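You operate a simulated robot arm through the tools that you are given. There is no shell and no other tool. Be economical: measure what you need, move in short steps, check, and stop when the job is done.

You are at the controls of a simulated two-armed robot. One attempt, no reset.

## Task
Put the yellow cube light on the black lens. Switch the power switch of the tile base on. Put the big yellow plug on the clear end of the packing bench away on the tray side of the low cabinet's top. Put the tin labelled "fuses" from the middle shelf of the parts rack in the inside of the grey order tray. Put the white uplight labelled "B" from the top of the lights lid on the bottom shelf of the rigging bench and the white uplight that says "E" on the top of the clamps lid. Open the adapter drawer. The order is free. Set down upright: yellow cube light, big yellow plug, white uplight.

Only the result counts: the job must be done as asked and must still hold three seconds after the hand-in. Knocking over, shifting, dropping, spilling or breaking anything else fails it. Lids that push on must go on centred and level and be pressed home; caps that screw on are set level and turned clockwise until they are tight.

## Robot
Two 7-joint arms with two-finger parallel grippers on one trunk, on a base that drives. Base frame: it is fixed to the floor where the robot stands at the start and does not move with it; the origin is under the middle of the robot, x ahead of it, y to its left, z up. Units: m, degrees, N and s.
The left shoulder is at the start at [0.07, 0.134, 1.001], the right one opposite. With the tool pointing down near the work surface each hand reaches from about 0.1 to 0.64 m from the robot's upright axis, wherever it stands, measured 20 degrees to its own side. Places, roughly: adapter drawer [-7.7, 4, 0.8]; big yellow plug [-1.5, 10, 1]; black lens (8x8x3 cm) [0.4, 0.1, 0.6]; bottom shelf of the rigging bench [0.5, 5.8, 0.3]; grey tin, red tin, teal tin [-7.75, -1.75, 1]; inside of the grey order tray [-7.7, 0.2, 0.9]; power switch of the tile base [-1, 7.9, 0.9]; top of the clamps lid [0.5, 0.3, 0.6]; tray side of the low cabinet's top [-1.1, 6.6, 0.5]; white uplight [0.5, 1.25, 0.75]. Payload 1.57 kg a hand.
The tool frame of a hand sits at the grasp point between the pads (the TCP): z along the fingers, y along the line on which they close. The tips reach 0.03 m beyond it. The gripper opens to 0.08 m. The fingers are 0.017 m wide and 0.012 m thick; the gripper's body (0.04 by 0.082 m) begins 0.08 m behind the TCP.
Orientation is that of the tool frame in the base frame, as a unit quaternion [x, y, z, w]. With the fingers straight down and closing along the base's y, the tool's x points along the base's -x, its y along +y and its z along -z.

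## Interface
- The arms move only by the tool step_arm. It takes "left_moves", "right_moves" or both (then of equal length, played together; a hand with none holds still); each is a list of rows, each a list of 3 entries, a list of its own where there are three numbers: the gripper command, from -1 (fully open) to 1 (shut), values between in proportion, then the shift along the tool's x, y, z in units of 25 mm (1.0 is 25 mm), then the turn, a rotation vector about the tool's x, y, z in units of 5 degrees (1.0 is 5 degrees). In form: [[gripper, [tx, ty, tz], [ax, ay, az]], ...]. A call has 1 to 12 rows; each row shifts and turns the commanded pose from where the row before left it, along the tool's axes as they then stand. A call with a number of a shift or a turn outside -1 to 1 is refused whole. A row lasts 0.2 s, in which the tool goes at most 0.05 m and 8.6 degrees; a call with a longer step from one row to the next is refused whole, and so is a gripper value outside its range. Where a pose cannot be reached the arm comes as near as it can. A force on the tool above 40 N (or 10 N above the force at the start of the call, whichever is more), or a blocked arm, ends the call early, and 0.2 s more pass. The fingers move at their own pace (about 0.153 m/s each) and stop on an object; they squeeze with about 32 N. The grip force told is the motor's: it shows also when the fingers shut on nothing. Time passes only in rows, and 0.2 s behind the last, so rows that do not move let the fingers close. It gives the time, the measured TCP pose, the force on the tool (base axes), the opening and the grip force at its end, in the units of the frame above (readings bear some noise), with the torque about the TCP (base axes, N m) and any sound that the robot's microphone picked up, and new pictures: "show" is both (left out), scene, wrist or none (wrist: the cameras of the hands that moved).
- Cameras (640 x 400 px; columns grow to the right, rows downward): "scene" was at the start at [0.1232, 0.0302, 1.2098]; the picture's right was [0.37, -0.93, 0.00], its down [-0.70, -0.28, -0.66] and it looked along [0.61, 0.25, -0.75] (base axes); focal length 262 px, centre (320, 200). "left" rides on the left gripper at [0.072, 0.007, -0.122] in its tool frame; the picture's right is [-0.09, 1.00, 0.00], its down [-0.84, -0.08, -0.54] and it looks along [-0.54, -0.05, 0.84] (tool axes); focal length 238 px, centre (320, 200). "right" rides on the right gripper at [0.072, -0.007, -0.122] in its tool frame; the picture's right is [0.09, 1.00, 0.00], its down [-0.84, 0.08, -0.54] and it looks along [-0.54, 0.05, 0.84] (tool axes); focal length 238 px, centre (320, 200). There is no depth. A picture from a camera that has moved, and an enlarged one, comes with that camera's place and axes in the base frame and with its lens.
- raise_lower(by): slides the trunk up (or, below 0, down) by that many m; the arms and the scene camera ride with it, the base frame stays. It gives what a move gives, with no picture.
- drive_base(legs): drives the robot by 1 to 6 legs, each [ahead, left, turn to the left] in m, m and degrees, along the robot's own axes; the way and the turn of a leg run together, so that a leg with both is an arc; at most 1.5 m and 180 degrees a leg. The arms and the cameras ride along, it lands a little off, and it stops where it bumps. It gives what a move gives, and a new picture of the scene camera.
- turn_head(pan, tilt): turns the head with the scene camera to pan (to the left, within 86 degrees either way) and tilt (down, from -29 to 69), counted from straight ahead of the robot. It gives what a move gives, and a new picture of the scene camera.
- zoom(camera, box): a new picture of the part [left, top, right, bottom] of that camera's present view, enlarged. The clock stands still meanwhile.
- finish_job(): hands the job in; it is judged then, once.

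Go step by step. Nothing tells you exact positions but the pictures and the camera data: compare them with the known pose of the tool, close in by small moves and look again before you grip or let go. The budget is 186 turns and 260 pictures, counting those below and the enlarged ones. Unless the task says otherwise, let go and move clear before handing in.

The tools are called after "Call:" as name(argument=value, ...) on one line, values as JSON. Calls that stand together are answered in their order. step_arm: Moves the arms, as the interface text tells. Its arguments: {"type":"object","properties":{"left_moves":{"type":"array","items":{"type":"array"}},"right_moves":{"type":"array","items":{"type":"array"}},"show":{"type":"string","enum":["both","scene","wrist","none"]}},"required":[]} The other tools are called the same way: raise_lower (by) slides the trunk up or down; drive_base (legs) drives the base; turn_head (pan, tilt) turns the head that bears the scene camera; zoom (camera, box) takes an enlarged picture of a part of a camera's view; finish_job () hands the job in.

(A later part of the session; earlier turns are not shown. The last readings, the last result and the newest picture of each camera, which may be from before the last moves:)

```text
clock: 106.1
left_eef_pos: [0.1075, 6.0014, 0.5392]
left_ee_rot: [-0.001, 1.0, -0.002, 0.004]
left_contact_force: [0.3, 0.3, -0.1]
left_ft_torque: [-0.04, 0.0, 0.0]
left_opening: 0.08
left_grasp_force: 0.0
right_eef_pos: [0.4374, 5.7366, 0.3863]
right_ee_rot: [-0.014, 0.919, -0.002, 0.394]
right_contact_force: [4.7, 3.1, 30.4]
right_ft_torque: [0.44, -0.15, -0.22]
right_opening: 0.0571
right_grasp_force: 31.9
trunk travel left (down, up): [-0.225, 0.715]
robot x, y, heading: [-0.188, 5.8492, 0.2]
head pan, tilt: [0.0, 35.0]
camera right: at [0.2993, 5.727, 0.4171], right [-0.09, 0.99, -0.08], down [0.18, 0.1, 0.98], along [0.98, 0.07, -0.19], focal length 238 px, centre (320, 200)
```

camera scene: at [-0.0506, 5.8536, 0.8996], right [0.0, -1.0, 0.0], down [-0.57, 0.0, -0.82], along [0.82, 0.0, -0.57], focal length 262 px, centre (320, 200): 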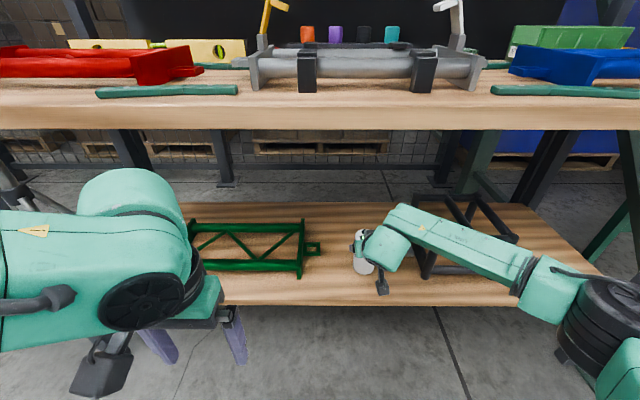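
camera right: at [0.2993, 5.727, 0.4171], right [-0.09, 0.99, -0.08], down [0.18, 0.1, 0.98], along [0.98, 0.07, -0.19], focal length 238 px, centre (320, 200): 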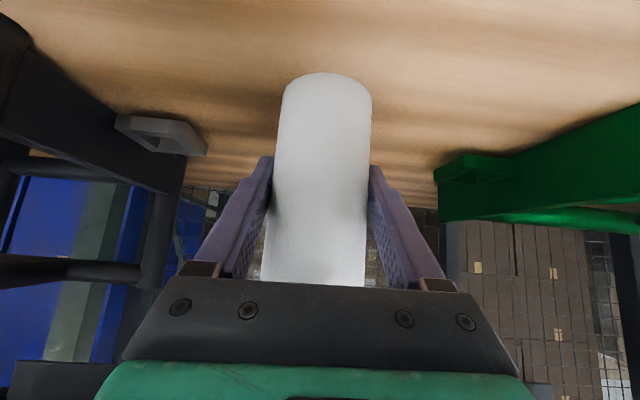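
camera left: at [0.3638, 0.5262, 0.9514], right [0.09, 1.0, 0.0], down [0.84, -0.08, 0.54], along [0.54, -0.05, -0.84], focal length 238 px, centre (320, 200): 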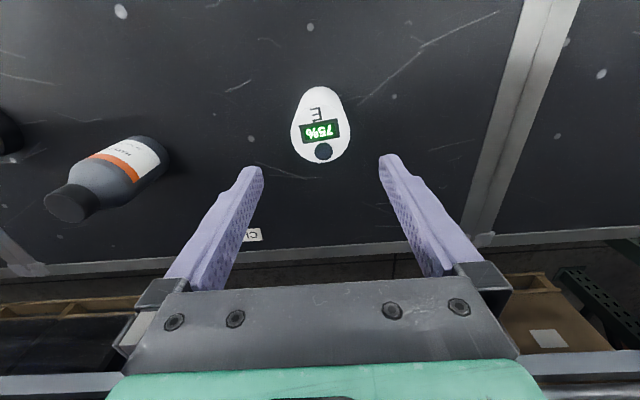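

It touched early and slid a little in the grip. I'm relieving the pressure before letting go.

Call:
step_arm(right_moves=[[1, [-0.08, 0, -0.08], [0, 0, 0]], [1, [0, 0, 0], [0, 0, 0]]], show="none")

```text
clock: 106.7
left_eef_pos: [0.1094, 6.0013, 0.5391]
left_ee_rot: [-0.002, 1.0, 0.0, 0.003]
left_contact_force: [0.1, 0.5, 0.1]
left_ft_torque: [0.02, 0.01, 0.04]
left_opening: 0.0805
left_grasp_force: 0.0
right_eef_pos: [0.4368, 5.7355, 0.3841]
right_ee_rot: [-0.015, 0.92, -0.002, 0.392]
right_contact_force: [10.4, 5.3, 21.4]
right_ft_torque: [0.5, -0.56, -0.06]
right_opening: 0.0571
right_grasp_force: 31.6
trunk travel left (down, up): [-0.225, 0.715]
robot x, y, heading: [-0.187, 5.8531, 0.3]
head pan, tilt: [0.0, 35.0]
```

Call:
step_arm(right_moves=[[1, [-0.08, 0, -0.08], [0, 0, 0]], [1, [-0.04, 0, -0.04], [0, 0, 0]], [1, [0, 0, 0], [0, 0, 0]]], show="wrist")

```text
clock: 107.5
left_eef_pos: [0.1091, 6.0018, 0.5385]
left_ee_rot: [-0.002, 1.0, 0.0, 0.002]
left_contact_force: [-1.0, -0.1, 0.0]
left_ft_torque: [-0.02, -0.01, 0.03]
left_opening: 0.0799
left_grasp_force: 0.0
right_eef_pos: [0.4366, 5.7354, 0.3832]
right_ee_rot: [-0.014, 0.922, -0.004, 0.387]
right_contact_force: [0.0, 4.8, 7.8]
right_ft_torque: [0.57, -0.33, 0.14]
right_opening: 0.0569
right_grasp_force: 32.1
trunk travel left (down, up): [-0.225, 0.715]
robot x, y, heading: [-0.1923, 5.8538, 0.2]
head pan, tilt: [0.0, 35.0]
camera right: at [0.2986, 5.7263, 0.4187], right [-0.09, 0.99, -0.08], down [0.2, 0.1, 0.98], along [0.98, 0.07, -0.2], focal length 238 px, centre (320, 200)
```

right: 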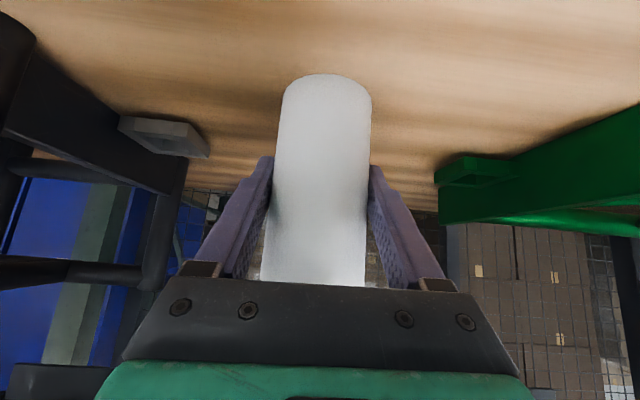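

The force is low and it looks upright. I'm opening and backing out along the finger axis.

Call:
step_arm(right_moves=[[0.3, [0, 0, 0], [0, 0, 0]], [-0.3, [0, 0, 0], [0, 0, 0]], [-1, [0, 0, 0], [0, 0, 0]], [-1, [0, 0, 0], [0, 0, 0]], [-1, [0, 0, -0.6], [0, 0, 0]], [-1, [0, 0, -1], [0, 0, 0]], [-1, [0, 0, -1], [0, 0, 0]], [-1, [0, 0, -1], [0, 0, 0]], [-1, [0, 0, -1], [0, 0, 0]], [-1, [0, 0, -1], [0, 0, 0]]])

```text
clock: 109.7
left_eef_pos: [0.1091, 6.0018, 0.5384]
left_ee_rot: [-0.002, 1.0, 0.0, 0.003]
left_contact_force: [-0.3, -0.1, -0.2]
left_ft_torque: [-0.02, 0.01, 0.0]
left_opening: 0.08
left_grasp_force: 0.0
right_eef_pos: [0.337, 5.7335, 0.4824]
right_ee_rot: [-0.014, 0.921, -0.004, 0.389]
right_contact_force: [-0.3, -0.5, -0.1]
right_ft_torque: [-0.03, 0.0, 0.0]
right_opening: 0.0798
right_grasp_force: 0.2
trunk travel left (down, up): [-0.225, 0.715]
robot x, y, heading: [-0.1902, 5.8522, 0.3]
head pan, tilt: [0.0, 35.0]
camera scene: at [-0.0516, 5.8537, 0.8798], right [0.0, -1.0, 0.0], down [-0.57, 0.0, -0.82], along [0.82, 0.0, -0.57], focal length 262 px, centre (320, 200)
camera right: at [0.1994, 5.7246, 0.5162], right [-0.09, 0.99, -0.08], down [0.19, 0.1, 0.98], along [0.98, 0.07, -0.2], focal length 238 px, centre (320, 200)
```

scene: 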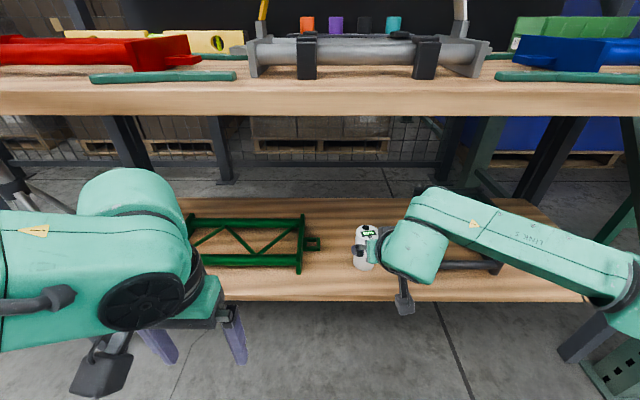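
right: 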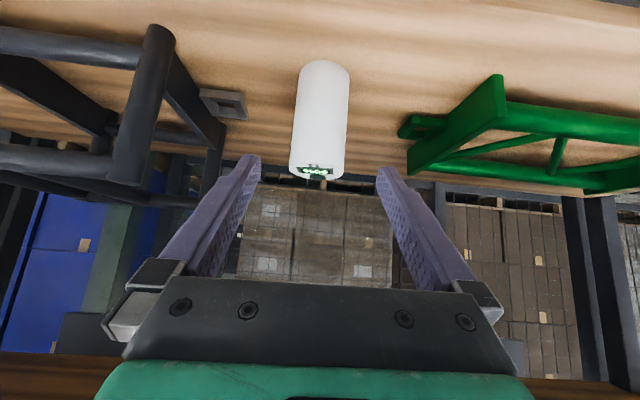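

B stands on the bottom shelf. I'm backing off, raising the trunk and turning left to face the far wall.

Call:
drive_base(legs=[[-0.33, -0.1, 0]])

Call:
raise_lower(by=0.45)

Call:
drive_base(legs=[[0, 0, 90]])

Call:
turn_head(pan=20, tilt=15)

```text
clock: 112.0
left_eef_pos: [-0.2325, 5.8997, 0.5381]
left_ee_rot: [-0.002, 1.0, 0.0, 0.001]
left_contact_force: [-0.8, 0.1, 0.4]
left_ft_torque: [0.02, 0.01, -0.02]
left_opening: 0.0799
left_grasp_force: 0.1
right_eef_pos: [-0.0054, 5.633, 0.4824]
right_ee_rot: [-0.014, 0.921, -0.003, 0.389]
right_contact_force: [-1.0, -0.2, 0.2]
right_ft_torque: [-0.02, 0.02, 0.04]
right_opening: 0.08
right_grasp_force: 0.2
trunk travel left (down, up): [-0.225, 0.715]
robot x, y, heading: [-0.5329, 5.7515, 0.2]
head pan, tilt: [0.0, 35.0]
camera scene: at [-0.3937, 5.7526, 0.8798], right [0.0, -1.0, 0.0], down [-0.57, 0.0, -0.82], along [0.82, 0.0, -0.57], focal length 262 px, centre (320, 200)
```

scene: 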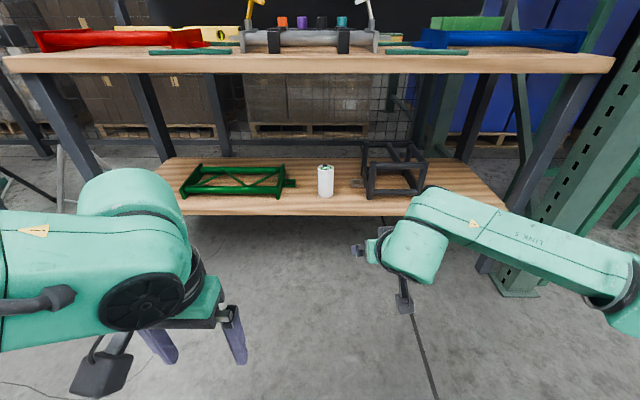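

```text
refused: 0.45 is not a number from -0.4 to 0.4
```

```text
clock: 116.3
left_eef_pos: [-0.6862, 6.048, 0.5384]
left_ee_rot: [0.715, -0.699, -0.001, -0.002]
left_contact_force: [-0.4, 0.0, -0.2]
left_ft_torque: [0.03, -0.02, 0.0]
left_opening: 0.0799
left_grasp_force: 0.0
right_eef_pos: [-0.4214, 6.2793, 0.4824]
right_ee_rot: [0.667, -0.636, -0.275, -0.275]
right_contact_force: [-0.7, 1.0, 0.8]
right_ft_torque: [0.0, 0.02, 0.01]
right_opening: 0.0801
right_grasp_force: 0.1
trunk travel left (down, up): [-0.225, 0.715]
robot x, y, heading: [-0.5297, 5.7493, 91.1]
head pan, tilt: [0.0, 35.0]
camera scene: at [-0.5345, 5.8901, 0.8798], right [1.0, 0.02, 0.0], down [0.01, -0.57, -0.82], along [-0.02, 0.82, -0.57], focal length 262 px, centre (320, 200)
```

scene: 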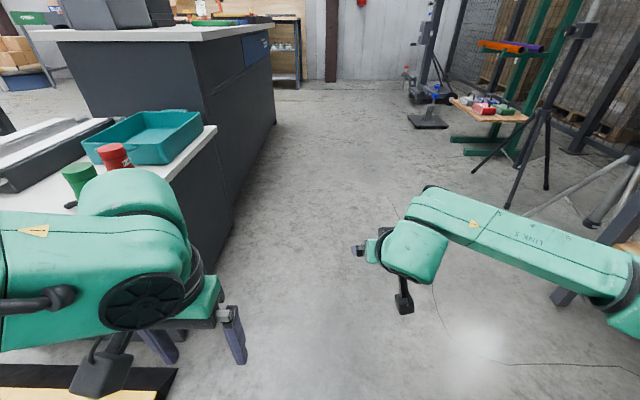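

```text
clock: 117.1
left_eef_pos: [-0.6865, 6.0473, 0.5385]
left_ee_rot: [0.714, -0.701, -0.001, -0.002]
left_contact_force: [-0.2, -0.3, 0.0]
left_ft_torque: [0.04, -0.04, 0.0]
left_opening: 0.0803
left_grasp_force: 0.0
right_eef_pos: [-0.4224, 6.2801, 0.4816]
right_ee_rot: [0.667, -0.636, -0.274, -0.275]
right_contact_force: [-1.2, -1.0, -0.8]
right_ft_torque: [0.01, 0.01, 0.0]
right_opening: 0.0802
right_grasp_force: 0.1
trunk travel left (down, up): [-0.225, 0.715]
robot x, y, heading: [-0.5298, 5.7531, 91.2]
head pan, tilt: [20.0, 15.0]
camera scene: at [-0.5664, 5.8892, 0.9117], right [0.93, 0.36, 0.0], down [0.09, -0.24, -0.97], along [-0.35, 0.9, -0.26], focal length 262 px, centre (320, 200)
```

scene: 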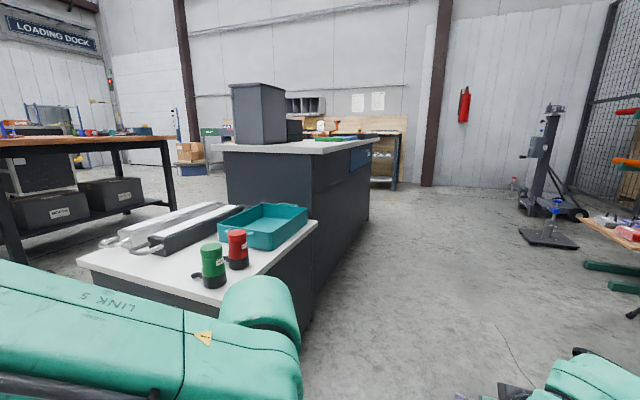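

The raise was refused for being over 0.4 m. I'm raising by 0.4 now and driving up the aisle past the cabinets toward the packing bench.

Call:
raise_lower(by=0.4)

Call:
drive_base(legs=[[1.5, 0, -1.2], [1.3, 0, 0]])

Call:
turn_head(pan=60, tilt=25)

```text
clock: 120.9
left_eef_pos: [-0.6854, 6.0481, 0.9386]
left_ee_rot: [0.714, -0.7, -0.001, -0.001]
left_contact_force: [0.2, 0.4, -0.4]
left_ft_torque: [0.02, 0.0, 0.0]
left_opening: 0.0799
left_grasp_force: 0.1
right_eef_pos: [-0.4228, 6.2802, 0.8824]
right_ee_rot: [0.667, -0.635, -0.276, -0.275]
right_contact_force: [-0.2, -0.7, 0.9]
right_ft_torque: [0.04, -0.03, -0.02]
right_opening: 0.0799
right_grasp_force: 0.0
trunk travel left (down, up): [-0.625, 0.315]
robot x, y, heading: [-0.5311, 5.751, 91.0]
head pan, tilt: [20.0, 15.0]
```

```text
clock: 134.6
left_eef_pos: [-0.7393, 8.8656, 0.9382]
left_ee_rot: [0.718, -0.696, 0.0, -0.002]
left_contact_force: [0.0, -0.4, 0.1]
left_ft_torque: [-0.02, -0.01, -0.01]
left_opening: 0.0799
left_grasp_force: 0.1
right_eef_pos: [-0.4777, 9.1027, 0.8825]
right_ee_rot: [0.671, -0.632, -0.277, -0.273]
right_contact_force: [-0.4, 0.6, -0.3]
right_ft_torque: [-0.02, 0.0, -0.02]
right_opening: 0.08
right_grasp_force: 0.1
trunk travel left (down, up): [-0.625, 0.315]
robot x, y, heading: [-0.58, 8.5726, 92.0]
head pan, tilt: [20.0, 15.0]
camera scene: at [-0.6171, 8.7093, 1.3118], right [0.93, 0.37, 0.0], down [0.1, -0.24, -0.97], along [-0.36, 0.9, -0.26], focal length 262 px, centre (320, 200)
```

scene: 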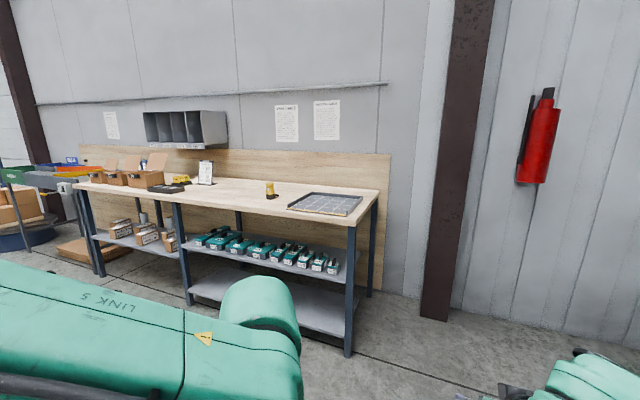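

```text
clock: 135.7
left_eef_pos: [-0.7376, 8.8679, 0.9387]
left_ee_rot: [0.717, -0.697, -0.001, -0.002]
left_contact_force: [-0.4, 0.1, -1.0]
left_ft_torque: [0.01, -0.01, 0.01]
left_opening: 0.0802
left_grasp_force: 0.0
right_eef_pos: [-0.4777, 9.1021, 0.8819]
right_ee_rot: [0.671, -0.632, -0.276, -0.273]
right_contact_force: [0.0, 0.4, -0.5]
right_ft_torque: [-0.01, 0.01, -0.02]
right_opening: 0.08
right_grasp_force: 0.1
trunk travel left (down, up): [-0.625, 0.315]
robot x, y, heading: [-0.5807, 8.5717, 91.6]
head pan, tilt: [60.0, 25.0]
camera scene: at [-0.6635, 8.6661, 1.2956], right [0.47, 0.88, 0.0], down [0.37, -0.2, -0.91], along [-0.8, 0.43, -0.42], focal length 262 px, centre (320, 200)
```

scene: 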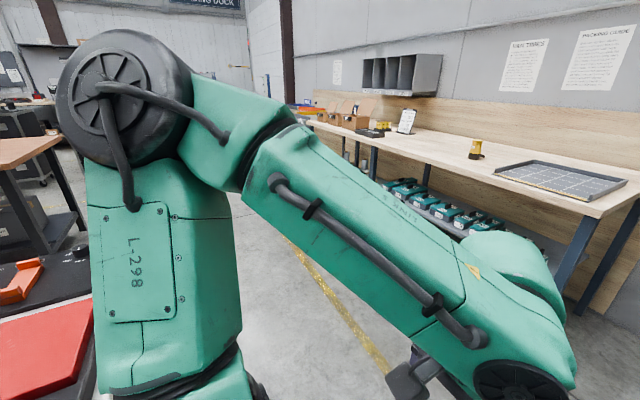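

The yellow plug stands at the clear end of the packing bench. I'm driving ahead and left to face it.

Call:
drive_base(legs=[[0.45, 0, -1.6], [0, 0.7, 0]])

Call:
turn_head(pan=10, tilt=30)

```text
clock: 141.9
left_eef_pos: [-1.4495, 9.3225, 0.9375]
left_ee_rot: [0.709, -0.706, -0.001, -0.001]
left_contact_force: [0.2, 0.0, -0.3]
left_ft_torque: [0.03, -0.03, 0.01]
left_opening: 0.08
left_grasp_force: 0.0
right_eef_pos: [-1.1826, 9.5505, 0.8812]
right_ee_rot: [0.662, -0.641, -0.273, -0.277]
right_contact_force: [-0.2, 1.0, -0.2]
right_ft_torque: [-0.02, 0.02, -0.01]
right_opening: 0.0802
right_grasp_force: 0.0
trunk travel left (down, up): [-0.625, 0.315]
robot x, y, heading: [-1.3008, 9.0264, 90.4]
head pan, tilt: [60.0, 25.0]
camera scene: at [-1.3792, 9.1188, 1.2955], right [0.49, 0.87, 0.0], down [0.37, -0.21, -0.91], along [-0.79, 0.45, -0.42], focal length 262 px, centre (320, 200)
```

scene: 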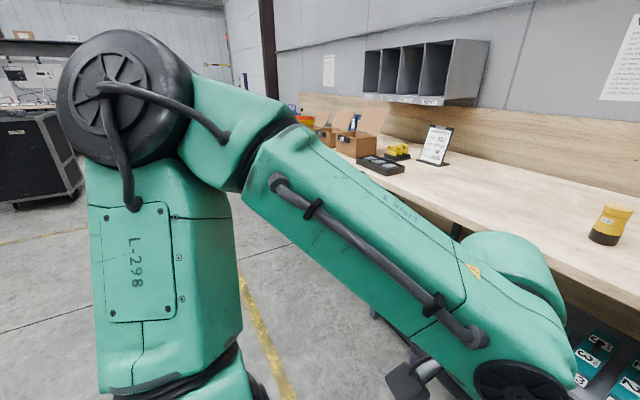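

```text
clock: 143.1
left_eef_pos: [-1.4498, 9.3211, 0.9379]
left_ee_rot: [0.709, -0.705, 0.0, -0.002]
left_contact_force: [1.0, 0.4, -0.2]
left_ft_torque: [0.03, 0.03, -0.01]
left_opening: 0.0795
left_grasp_force: 0.1
right_eef_pos: [-1.1824, 9.551, 0.8824]
right_ee_rot: [0.662, -0.641, -0.271, -0.277]
right_contact_force: [0.1, -0.4, 0.6]
right_ft_torque: [0.01, 0.01, 0.0]
right_opening: 0.0801
right_grasp_force: 0.1
trunk travel left (down, up): [-0.625, 0.315]
robot x, y, heading: [-1.3002, 9.0198, 90.4]
head pan, tilt: [10.0, 30.0]
camera scene: at [-1.3155, 9.1622, 1.2876], right [0.98, 0.18, 0.0], down [0.09, -0.49, -0.87], along [-0.16, 0.85, -0.5], focal length 262 px, centre (320, 200)
```

scene: 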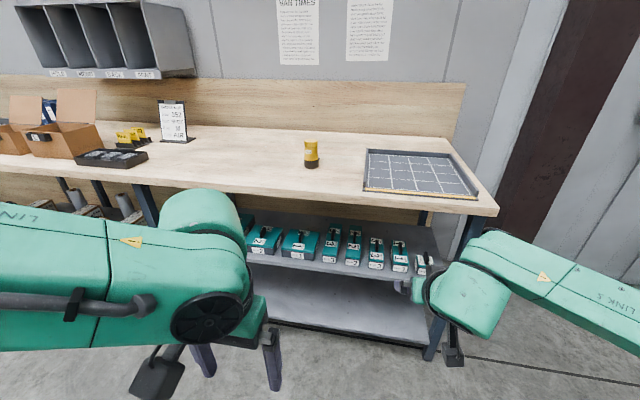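

The plug is at (-1.52, 10.08) standing on a bench top at z ≈ 0.895, about 0.10 tall. I'm raising the trunk and driving closer.

Call:
raise_lower(by=0.25)

Call:
drive_base(legs=[[0.53, 0, 0]])

Call:
turn_head(pan=20, tilt=50)

```text
clock: 145.6
left_eef_pos: [-1.4487, 9.321, 1.1882]
left_ee_rot: [0.709, -0.705, -0.001, -0.002]
left_contact_force: [0.4, 0.7, -0.7]
left_ft_torque: [-0.02, -0.01, -0.03]
left_opening: 0.0799
left_grasp_force: 0.0
right_eef_pos: [-1.1815, 9.5494, 1.1308]
right_ee_rot: [0.662, -0.641, -0.273, -0.276]
right_contact_force: [0.4, 0.6, 0.5]
right_ft_torque: [0.0, -0.02, 0.02]
right_opening: 0.0798
right_grasp_force: 0.0
trunk travel left (down, up): [-0.875, 0.065]
robot x, y, heading: [-1.3005, 9.0245, 90.5]
head pan, tilt: [10.0, 30.0]
```

```text
clock: 148.7
left_eef_pos: [-1.4459, 9.8539, 1.1888]
left_ee_rot: [-0.704, 0.71, 0.001, 0.002]
left_contact_force: [-0.3, -0.7, -0.2]
left_ft_torque: [0.01, -0.01, 0.0]
left_opening: 0.0798
left_grasp_force: 0.1
right_eef_pos: [-1.1769, 10.0782, 1.1326]
right_ee_rot: [0.658, -0.645, -0.271, -0.279]
right_contact_force: [-0.2, -1.4, -0.3]
right_ft_torque: [-0.02, -0.01, -0.01]
right_opening: 0.08
right_grasp_force: 0.0
trunk travel left (down, up): [-0.875, 0.065]
robot x, y, heading: [-1.2975, 9.5579, 89.6]
head pan, tilt: [10.0, 30.0]
camera scene: at [-1.3139, 9.692, 1.5378], right [0.99, 0.17, 0.0], down [0.08, -0.49, -0.87], along [-0.15, 0.85, -0.5], focal length 262 px, centre (320, 200)
```

scene: 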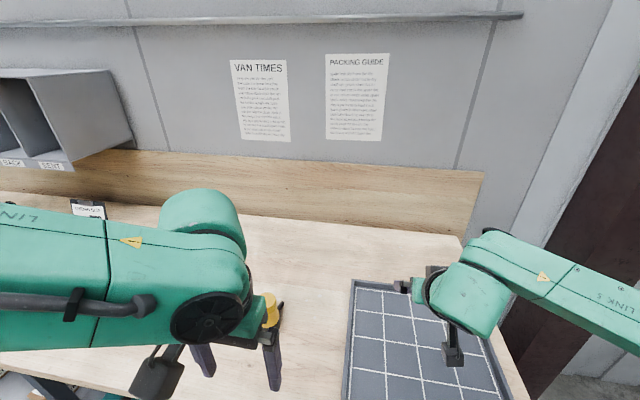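

```text
clock: 149.6
left_eef_pos: [-1.4459, 9.8543, 1.1873]
left_ee_rot: [-0.705, 0.709, 0.001, 0.001]
left_contact_force: [-1.0, -1.0, 0.7]
left_ft_torque: [-0.03, 0.01, -0.01]
left_opening: 0.0801
left_grasp_force: 0.0
right_eef_pos: [-1.1761, 10.0799, 1.1323]
right_ee_rot: [0.659, -0.645, -0.27, -0.278]
right_contact_force: [-0.7, 0.4, -0.1]
right_ft_torque: [0.02, -0.01, -0.03]
right_opening: 0.0799
right_grasp_force: 0.0
trunk travel left (down, up): [-0.875, 0.065]
robot x, y, heading: [-1.2991, 9.5546, 89.7]
head pan, tilt: [20.0, 50.0]
camera scene: at [-1.3245, 9.6779, 1.5081], right [0.94, 0.34, 0.0], down [0.26, -0.72, -0.64], along [-0.22, 0.61, -0.77], focal length 262 px, centre (320, 200)
```

scene: 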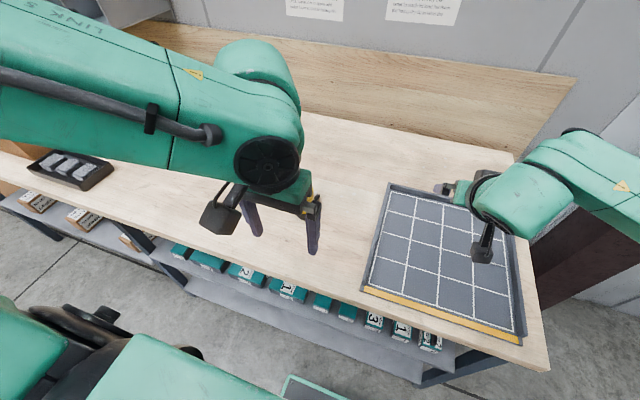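

I'm moving the left hand above the plug for a wrist look.

Call:
step_arm(left_moves=[[-1, [-0.95, 0.36, 0], [0, 0, 0]], [-1, [-0.95, 0.36, 0], [0, 0, 0]], [-1, [-0.95, 0.36, 0], [0, 0, 0]], [-1, [-0.95, 0.36, 0], [0, 0, 0]], [-1, [-0.95, 0.36, 0], [0, 0, 0]], [-1, [-0.95, 0.36, 0], [0, 0, 0]], [-1, [-0.95, 0.36, 0.9], [0, 0, 0]], [-1, [-0.95, 0.36, 0.9], [0, 0, 0]], [-1, [0, 0, 0.9], [0, 0, 0]]])

```text
clock: 151.6
left_eef_pos: [-1.5146, 10.044, 1.1217]
left_ee_rot: [-0.705, 0.709, 0.0, 0.002]
left_contact_force: [-0.4, 0.7, -0.5]
left_ft_torque: [-0.01, -0.01, 0.02]
left_opening: 0.0798
left_grasp_force: 0.0
right_eef_pos: [-1.1769, 10.0801, 1.1329]
right_ee_rot: [0.659, -0.645, -0.271, -0.278]
right_contact_force: [0.3, 0.0, 0.4]
right_ft_torque: [-0.02, -0.02, 0.02]
right_opening: 0.0801
right_grasp_force: 0.1
trunk travel left (down, up): [-0.875, 0.065]
robot x, y, heading: [-1.2965, 9.5574, 89.9]
head pan, tilt: [20.0, 50.0]
camera scene: at [-1.3248, 9.6776, 1.508], right [0.94, 0.34, 0.0], down [0.26, -0.72, -0.64], along [-0.22, 0.6, -0.77], focal length 262 px, centre (320, 200)
camera left: at [-1.5226, 9.9715, 1.2443], right [-0.99, 0.1, 0.0], down [0.08, 0.83, 0.55], along [0.05, 0.54, -0.84], focal length 238 px, centre (320, 200)
```

scene: 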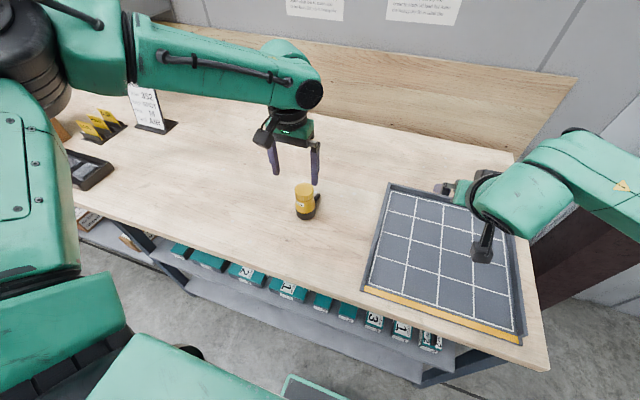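
left: 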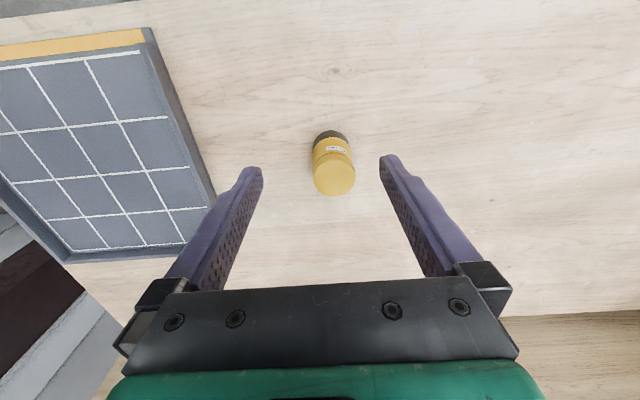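

Call:
zoom(camera="scene", box=[260, 150, 360, 240])

Call:
zoom(camera="left", box=[270, 90, 390, 210])

```text
4.44 times, centred on (310, 195) of scene
camera zoom: at [-1.3248, 9.6776, 1.508], right [0.94, 0.34, 0.0], down [0.26, -0.72, -0.64], along [-0.22, 0.6, -0.77], focal length 1163 px, centre (364, 222)
```

zoom: 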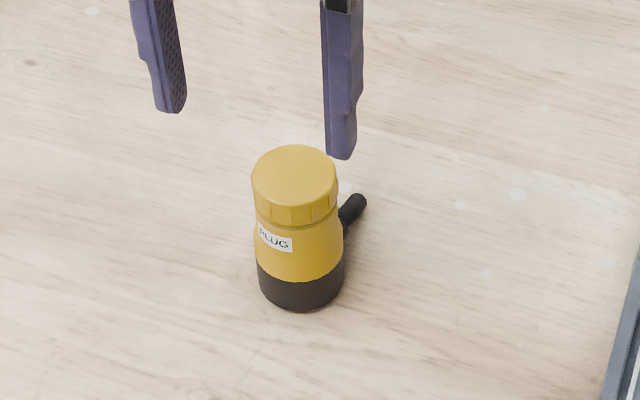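

```text
3.33 times, centred on (330, 150) of left
camera zoom: at [-1.5226, 9.9715, 1.2443], right [-0.99, 0.1, 0.0], down [0.08, 0.83, 0.55], along [0.05, 0.54, -0.84], focal length 794 px, centre (287, 367)
```

zoom: 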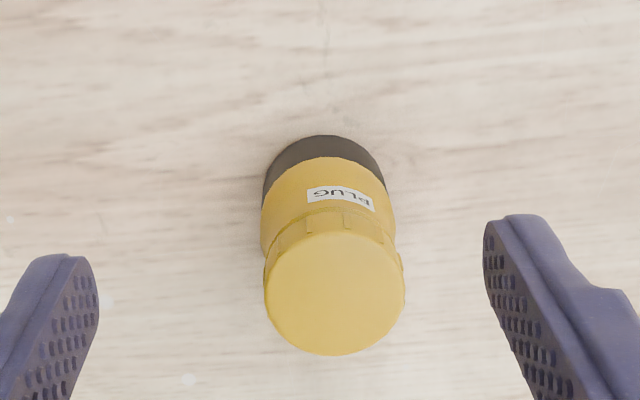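

The plug has a stub at its rear right, so I'll grip the upper body along x. I'm aligning and descending.

Call:
step_arm(left_moves=[[-1, [-0.7, 0.15, 0.3], [0, 0, 0]], [-1, [-0.7, 0.15, 0.6], [0, 0, 0]], [-1, [-0.64, 0.16, 0.6], [0, 0, 0]], [-1, [0, 0, 0.9], [0, 0, 0]], [-1, [0, 0, 0.9], [0, 0, 0]]])

```text
clock: 152.8
left_eef_pos: [-1.5281, 10.0945, 1.0399]
left_ee_rot: [-0.704, 0.71, 0.001, 0.002]
left_contact_force: [-0.3, 0.5, 0.2]
left_ft_torque: [-0.02, 0.0, 0.03]
left_opening: 0.08
left_grasp_force: 0.1
left hand out of reach, approached as far as the arm can: row 5
right_eef_pos: [-1.1767, 10.0801, 1.1325]
right_ee_rot: [0.659, -0.645, -0.27, -0.278]
right_contact_force: [0.4, 0.3, 0.7]
right_ft_torque: [0.0, 0.01, 0.02]
right_opening: 0.0799
right_grasp_force: 0.0
trunk travel left (down, up): [-0.875, 0.065]
robot x, y, heading: [-1.2978, 9.5491, 89.7]
head pan, tilt: [20.0, 50.0]
camera scene: at [-1.3248, 9.6778, 1.508], right [0.94, 0.34, 0.0], down [0.26, -0.72, -0.64], along [-0.22, 0.6, -0.77], focal length 262 px, centre (320, 200)
camera left: at [-1.5367, 10.0197, 1.162], right [-0.99, 0.1, 0.0], down [0.08, 0.83, 0.55], along [0.06, 0.54, -0.84], focal length 238 px, centre (320, 200)
```

scene: 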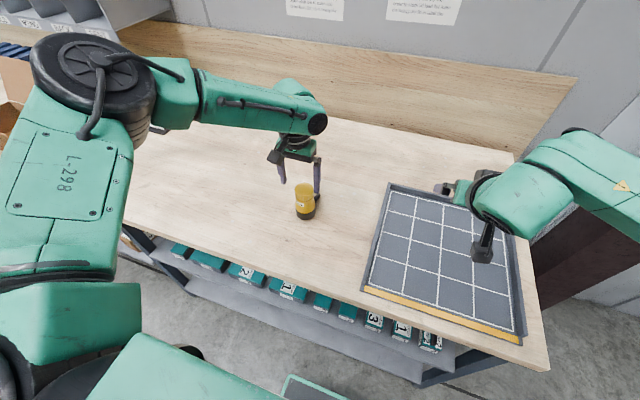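
left: 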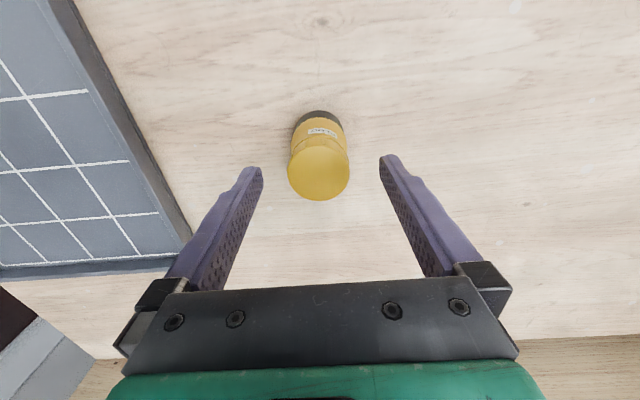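

The plug is at (-1.525, 10.10) with its top ≈ 0.98, so the fingers straddle it. I'm lowering the trunk 7 cm to descend.

Call:
raise_lower(by=-0.07)

Call:
step_arm(left_moves=[[-1, [-0.2, -0.1, 0], [0, 0, 0]], [-1, [0, 0, 0], [0, 0, 0]]])

```text
clock: 153.8
left_eef_pos: [-1.5291, 10.0927, 0.9697]
left_ee_rot: [-0.704, 0.71, 0.001, 0.002]
left_contact_force: [-0.8, 0.1, 0.7]
left_ft_torque: [-0.01, 0.0, 0.01]
left_opening: 0.08
left_grasp_force: 0.2
right_eef_pos: [-1.176, 10.0796, 1.062]
right_ee_rot: [0.659, -0.645, -0.271, -0.278]
right_contact_force: [-0.2, 0.4, 0.9]
right_ft_torque: [0.02, -0.03, -0.01]
right_opening: 0.0801
right_grasp_force: 0.1
trunk travel left (down, up): [-0.805, 0.135]
robot x, y, heading: [-1.3016, 9.5519, 89.6]
head pan, tilt: [20.0, 50.0]
```

```text
clock: 154.4
left_eef_pos: [-1.5284, 10.0924, 0.9703]
left_ee_rot: [-0.704, 0.71, 0.001, 0.002]
left_contact_force: [-0.4, 0.1, 0.6]
left_ft_torque: [0.01, 0.0, 0.02]
left_opening: 0.08
left_grasp_force: 0.1
left hand out of reach, approached as far as the arm can: row 1
right_eef_pos: [-1.1761, 10.08, 1.062]
right_ee_rot: [0.659, -0.645, -0.271, -0.278]
right_contact_force: [-0.2, 0.5, 0.8]
right_ft_torque: [0.0, -0.01, -0.01]
right_opening: 0.0802
right_grasp_force: 0.0
trunk travel left (down, up): [-0.805, 0.135]
robot x, y, heading: [-1.2988, 9.5561, 89.7]
head pan, tilt: [20.0, 50.0]
camera scene: at [-1.3246, 9.6773, 1.4381], right [0.94, 0.34, 0.0], down [0.26, -0.72, -0.64], along [-0.22, 0.61, -0.77], focal length 262 px, centre (320, 200)
camera left: at [-1.5366, 10.0193, 1.0925], right [-1.0, 0.1, 0.0], down [0.08, 0.83, 0.55], along [0.06, 0.54, -0.84], focal length 238 px, centre (320, 200)
```

scene: 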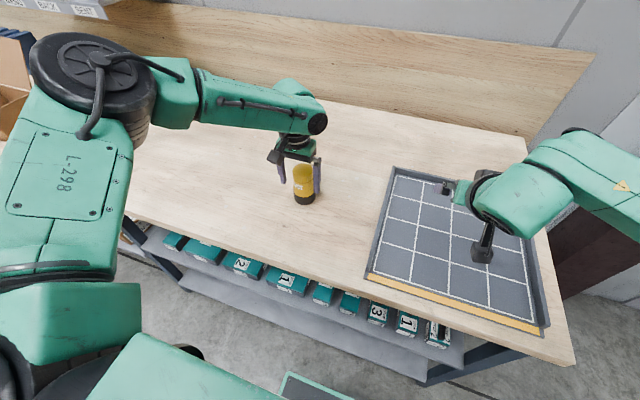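
left: 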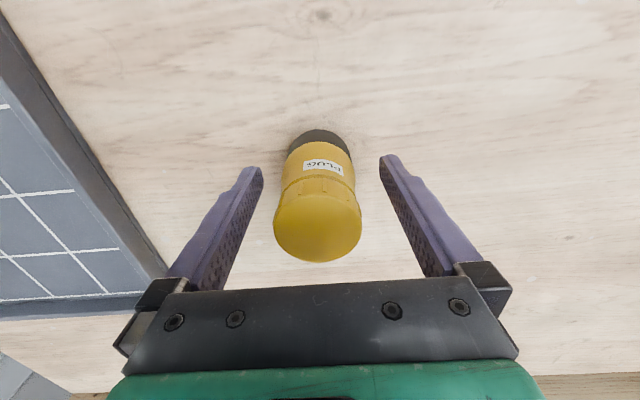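

The plug centre is ~12 mm further ahead than the finger line, and the arm is at its limit. I'm inching the base forward.

Call:
drive_base(legs=[[0.014, 0, 0]])

Call:
zoom(camera="left", box=[160, 80, 480, 300])

```text
clock: 155.2
left_eef_pos: [-1.5285, 10.1034, 0.9712]
left_ee_rot: [-0.705, 0.709, 0.002, 0.004]
left_contact_force: [-0.4, -0.3, 0.1]
left_ft_torque: [0.02, -0.01, -0.03]
left_opening: 0.0799
left_grasp_force: 0.1
right_eef_pos: [-1.1767, 10.0906, 1.0642]
right_ee_rot: [0.659, -0.645, -0.271, -0.279]
right_contact_force: [1.0, -1.1, -0.5]
right_ft_torque: [0.03, 0.0, -0.02]
right_opening: 0.08
right_grasp_force: 0.1
trunk travel left (down, up): [-0.805, 0.135]
robot x, y, heading: [-1.2973, 9.5651, 89.9]
head pan, tilt: [20.0, 50.0]
camera scene: at [-1.3246, 9.6866, 1.4385], right [0.94, 0.34, 0.0], down [0.26, -0.72, -0.64], along [-0.22, 0.61, -0.76], focal length 262 px, centre (320, 200)
```

scene: 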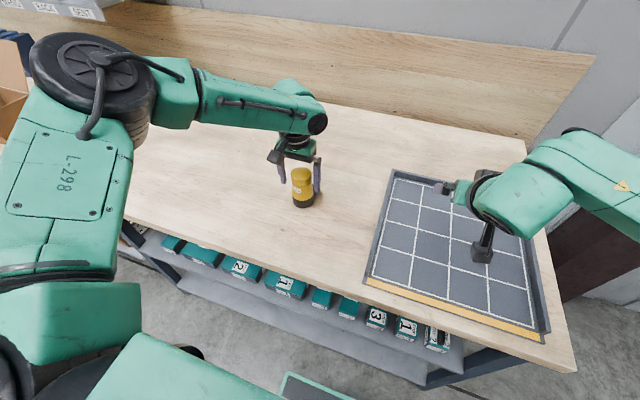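

```text
1.82 times, centred on (320, 190) of left
camera zoom: at [-1.5365, 10.0297, 1.094], right [-1.0, 0.1, 0.0], down [0.08, 0.83, 0.55], along [0.06, 0.55, -0.84], focal length 433 px, centre (320, 218)
```

zoom: 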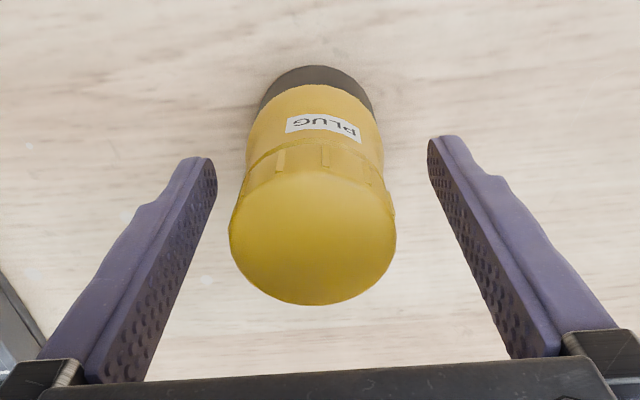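

Call:
raise_lower(by=-0.015)

Call:
step_arm(left_moves=[[0.3, [0, 0, 0], [0, 0, 0]], [1, [0, 0, 0], [0, 0, 0]], [1, [0, 0, 0], [0, 0, 0]]], show="wrist")

```text
clock: 155.8
left_eef_pos: [-1.5273, 10.1064, 0.9553]
left_ee_rot: [-0.705, 0.709, 0.002, 0.004]
left_contact_force: [-0.5, 0.2, 0.0]
left_ft_torque: [-0.03, 0.01, 0.01]
left_opening: 0.0802
left_grasp_force: 0.0
right_eef_pos: [-1.1758, 10.0923, 1.0471]
right_ee_rot: [0.658, -0.645, -0.271, -0.279]
right_contact_force: [-0.2, 0.1, 0.1]
right_ft_torque: [0.0, -0.03, -0.02]
right_opening: 0.0799
right_grasp_force: 0.0
trunk travel left (down, up): [-0.79, 0.15]
robot x, y, heading: [-1.3029, 9.5661, 89.4]
head pan, tilt: [20.0, 50.0]
```

```text
clock: 156.6
left_eef_pos: [-1.5285, 10.1066, 0.9541]
left_ee_rot: [-0.705, 0.709, 0.002, 0.004]
left_contact_force: [0.7, -0.3, 2.1]
left_ft_torque: [-0.02, 0.06, 0.02]
left_opening: 0.0573
left_grasp_force: 31.9
right_eef_pos: [-1.1758, 10.0926, 1.0472]
right_ee_rot: [0.659, -0.644, -0.272, -0.278]
right_contact_force: [0.1, -0.2, -0.4]
right_ft_torque: [0.03, -0.04, -0.03]
right_opening: 0.08
right_grasp_force: 0.1
trunk travel left (down, up): [-0.79, 0.15]
robot x, y, heading: [-1.2974, 9.5665, 89.9]
head pan, tilt: [20.0, 50.0]
camera left: at [-1.5363, 10.0325, 1.0778], right [-1.0, 0.1, 0.0], down [0.08, 0.83, 0.55], along [0.06, 0.54, -0.84], focal length 238 px, centre (320, 200)
```

left: 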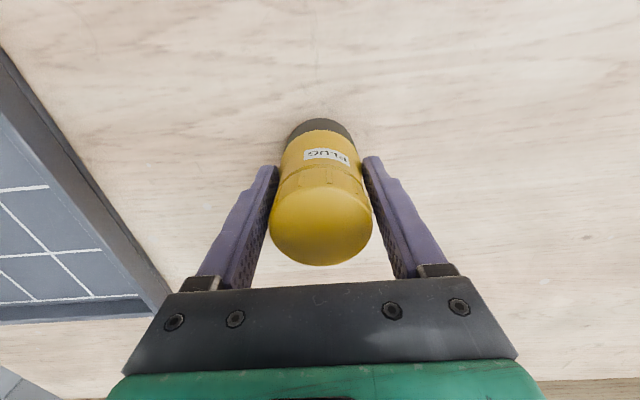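

The plug is gripped at 0.057. I'm lifting, backing away, moving right to the aisle and turning to face the cabinets.

Call:
raise_lower(by=0.13)

Call:
drive_base(legs=[[-0.58, 0, 0], [0, -1.0, 0], [0, 0, 90]])

Call:
turn_head(pan=35, tilt=30)

```text
clock: 158.2
left_eef_pos: [-1.528, 10.1068, 1.0846]
left_ee_rot: [-0.704, 0.71, 0.002, 0.002]
left_contact_force: [1.0, 0.4, -3.3]
left_ft_torque: [0.0, 0.0, -0.04]
left_opening: 0.0571
left_grasp_force: 32.6
right_eef_pos: [-1.1768, 10.0945, 1.177]
right_ee_rot: [0.658, -0.645, -0.271, -0.279]
right_contact_force: [-1.2, 0.0, 0.3]
right_ft_torque: [0.01, 0.0, 0.04]
right_opening: 0.0803
right_grasp_force: 0.1
trunk travel left (down, up): [-0.92, 0.02]
robot x, y, heading: [-1.2952, 9.568, 89.9]
head pan, tilt: [20.0, 50.0]
```

```text
clock: 170.1
left_eef_pos: [-0.8503, 8.7525, 1.0851]
left_ee_rot: [1.0, -0.022, -0.003, -0.001]
left_contact_force: [0.3, -0.3, -2.7]
left_ft_torque: [0.02, -0.03, -0.02]
left_opening: 0.0572
left_grasp_force: 31.7
right_eef_pos: [-0.8249, 9.1043, 1.1762]
right_ee_rot: [0.922, -0.007, -0.387, -0.012]
right_contact_force: [-0.7, 0.1, 0.1]
right_ft_torque: [0.0, -0.06, 0.02]
right_opening: 0.0799
right_grasp_force: 0.0
trunk travel left (down, up): [-0.92, 0.02]
robot x, y, heading: [-0.3049, 8.9618, 177.7]
head pan, tilt: [20.0, 50.0]
camera scene: at [-0.4264, 8.942, 1.553], right [-0.3, 0.95, 0.0], down [0.73, 0.23, -0.64], along [-0.61, -0.2, -0.77], focal length 262 px, centre (320, 200)
```

scene: 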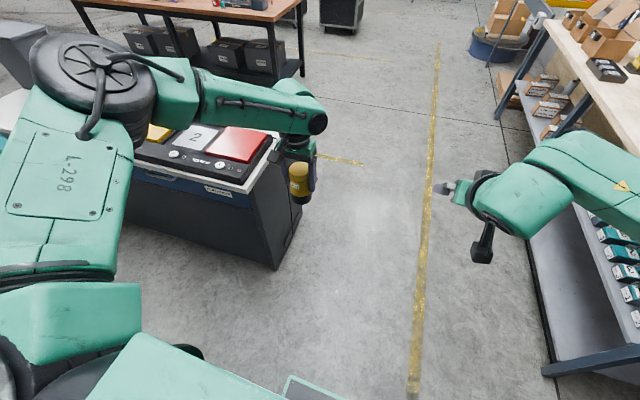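

```text
clock: 170.9
left_eef_pos: [-0.85, 8.7525, 1.084]
left_ee_rot: [1.0, -0.021, -0.003, -0.001]
left_contact_force: [0.2, -0.2, -3.0]
left_ft_torque: [0.01, -0.02, -0.01]
left_opening: 0.0573
left_grasp_force: 32.1
right_eef_pos: [-0.8259, 9.1029, 1.1769]
right_ee_rot: [0.922, -0.006, -0.388, -0.013]
right_contact_force: [0.6, -0.5, 0.0]
right_ft_torque: [-0.02, -0.01, 0.04]
right_opening: 0.0799
right_grasp_force: 0.1
trunk travel left (down, up): [-0.92, 0.02]
robot x, y, heading: [-0.3058, 8.9625, 177.6]
head pan, tilt: [35.0, 30.0]
camera scene: at [-0.4291, 8.916, 1.5824], right [-0.54, 0.84, 0.0], down [0.42, 0.27, -0.87], along [-0.73, -0.47, -0.5], focal length 262 px, centre (320, 200)
```

scene: 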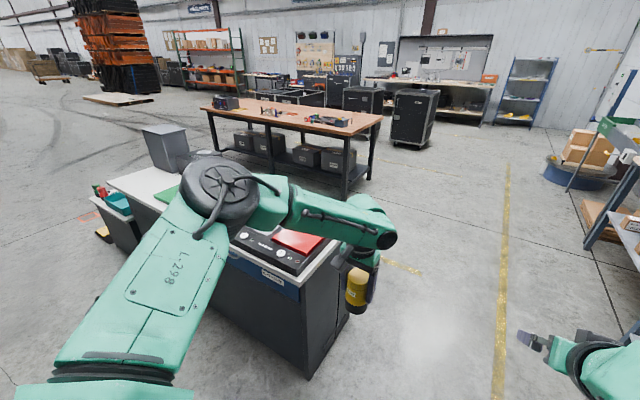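

The tile base (black with coloured tiles) is on the tall cabinet's end. I'm driving sideways in front of it.

Call:
drive_base(legs=[[0, 0.9, 2.3]])

Call:
turn_head(pan=-5, tilt=40)

```text
clock: 175.5
left_eef_pos: [-0.862, 7.8724, 1.0844]
left_ee_rot: [1.0, -0.004, -0.003, -0.001]
left_contact_force: [-0.3, -0.4, -3.1]
left_ft_torque: [0.04, -0.01, 0.02]
left_opening: 0.057
left_grasp_force: 32.3
right_eef_pos: [-0.8499, 8.2259, 1.1766]
right_ee_rot: [0.922, 0.009, -0.388, -0.005]
right_contact_force: [-0.1, 0.2, 0.2]
right_ft_torque: [-0.05, -0.01, 0.0]
right_opening: 0.0798
right_grasp_force: 0.1
trunk travel left (down, up): [-0.92, 0.02]
robot x, y, heading: [-0.3213, 8.0992, 179.7]
head pan, tilt: [35.0, 30.0]
camera scene: at [-0.4478, 8.0518, 1.5825], right [-0.57, 0.82, 0.0], down [0.41, 0.28, -0.87], along [-0.71, -0.49, -0.5], focal length 262 px, centre (320, 200)
```

scene: 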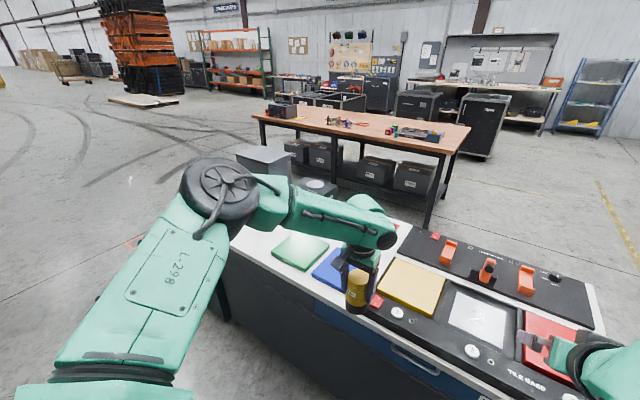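

```text
clock: 176.6
left_eef_pos: [-0.8618, 7.8721, 1.084]
left_ee_rot: [1.0, -0.005, -0.003, -0.001]
left_contact_force: [-0.2, -0.3, -3.1]
left_ft_torque: [0.0, -0.03, -0.02]
left_opening: 0.0571
left_grasp_force: 32.7
right_eef_pos: [-0.8503, 8.2251, 1.1774]
right_ee_rot: [0.921, 0.009, -0.388, -0.006]
right_contact_force: [1.1, -0.7, -0.7]
right_ft_torque: [-0.01, 0.02, -0.02]
right_opening: 0.0802
right_grasp_force: 0.1
trunk travel left (down, up): [-0.92, 0.02]
robot x, y, heading: [-0.3211, 8.0988, 179.9]
head pan, tilt: [-5.0, 40.0]
camera scene: at [-0.4579, 8.1097, 1.5672], right [0.09, 1.0, 0.0], down [0.64, -0.06, -0.77], along [-0.76, 0.07, -0.64], focal length 262 px, centre (320, 200)
```

scene: 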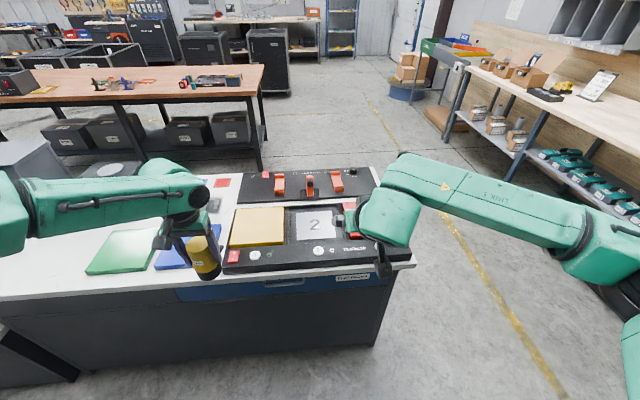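

Call:
zoom(camera="scene", box=[210, 155, 400, 285])

Call:
zoom(camera="right", box=[0, 0, 640, 400])

```text
3.08 times, centred on (305, 220) of scene
camera zoom: at [-0.4579, 8.1097, 1.5672], right [0.09, 1.0, 0.0], down [0.64, -0.06, -0.77], along [-0.76, 0.07, -0.64], focal length 805 px, centre (366, 138)
```

zoom: 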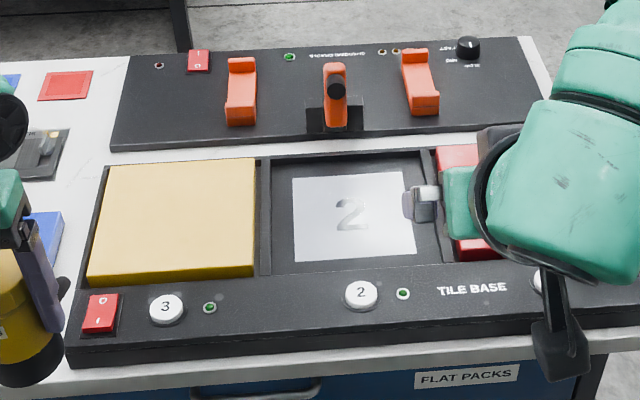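

```text
1.00 times, centred on (320, 200) of right
camera zoom: at [-0.7123, 8.2325, 1.2109], right [0.08, -0.99, -0.08], down [-0.2, -0.1, 0.98], along [-0.98, -0.06, -0.2], focal length 238 px, centre (320, 200)
```

zoom: 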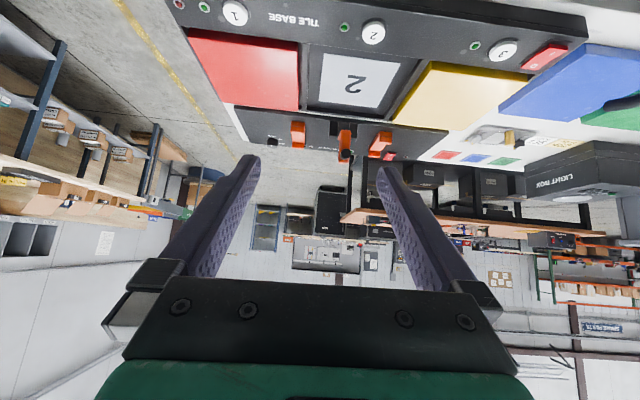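

Call:
zoom(camera="scene", box=[222, 238, 262, 268])

Call:
zoom(camera="right", box=[470, 20, 610, 100])

```text
13.33 times, centred on (242, 253) of scene
camera zoom: at [-0.4579, 8.1097, 1.5672], right [0.09, 1.0, 0.0], down [0.64, -0.06, -0.77], along [-0.76, 0.07, -0.64], focal length 3489 px, centre (1360, -507)
```

zoom: 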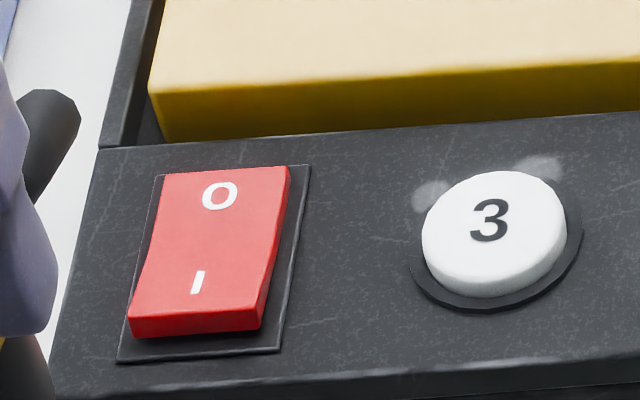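

```text
4.57 times, centred on (540, 60) of right
camera zoom: at [-0.7123, 8.2325, 1.2109], right [0.08, -0.99, -0.08], down [-0.2, -0.1, 0.98], along [-0.98, -0.06, -0.2], focal length 1090 px, centre (-686, 840)
```

zoom: 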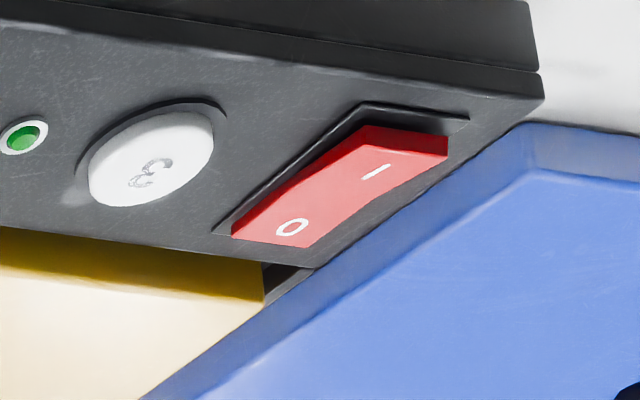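

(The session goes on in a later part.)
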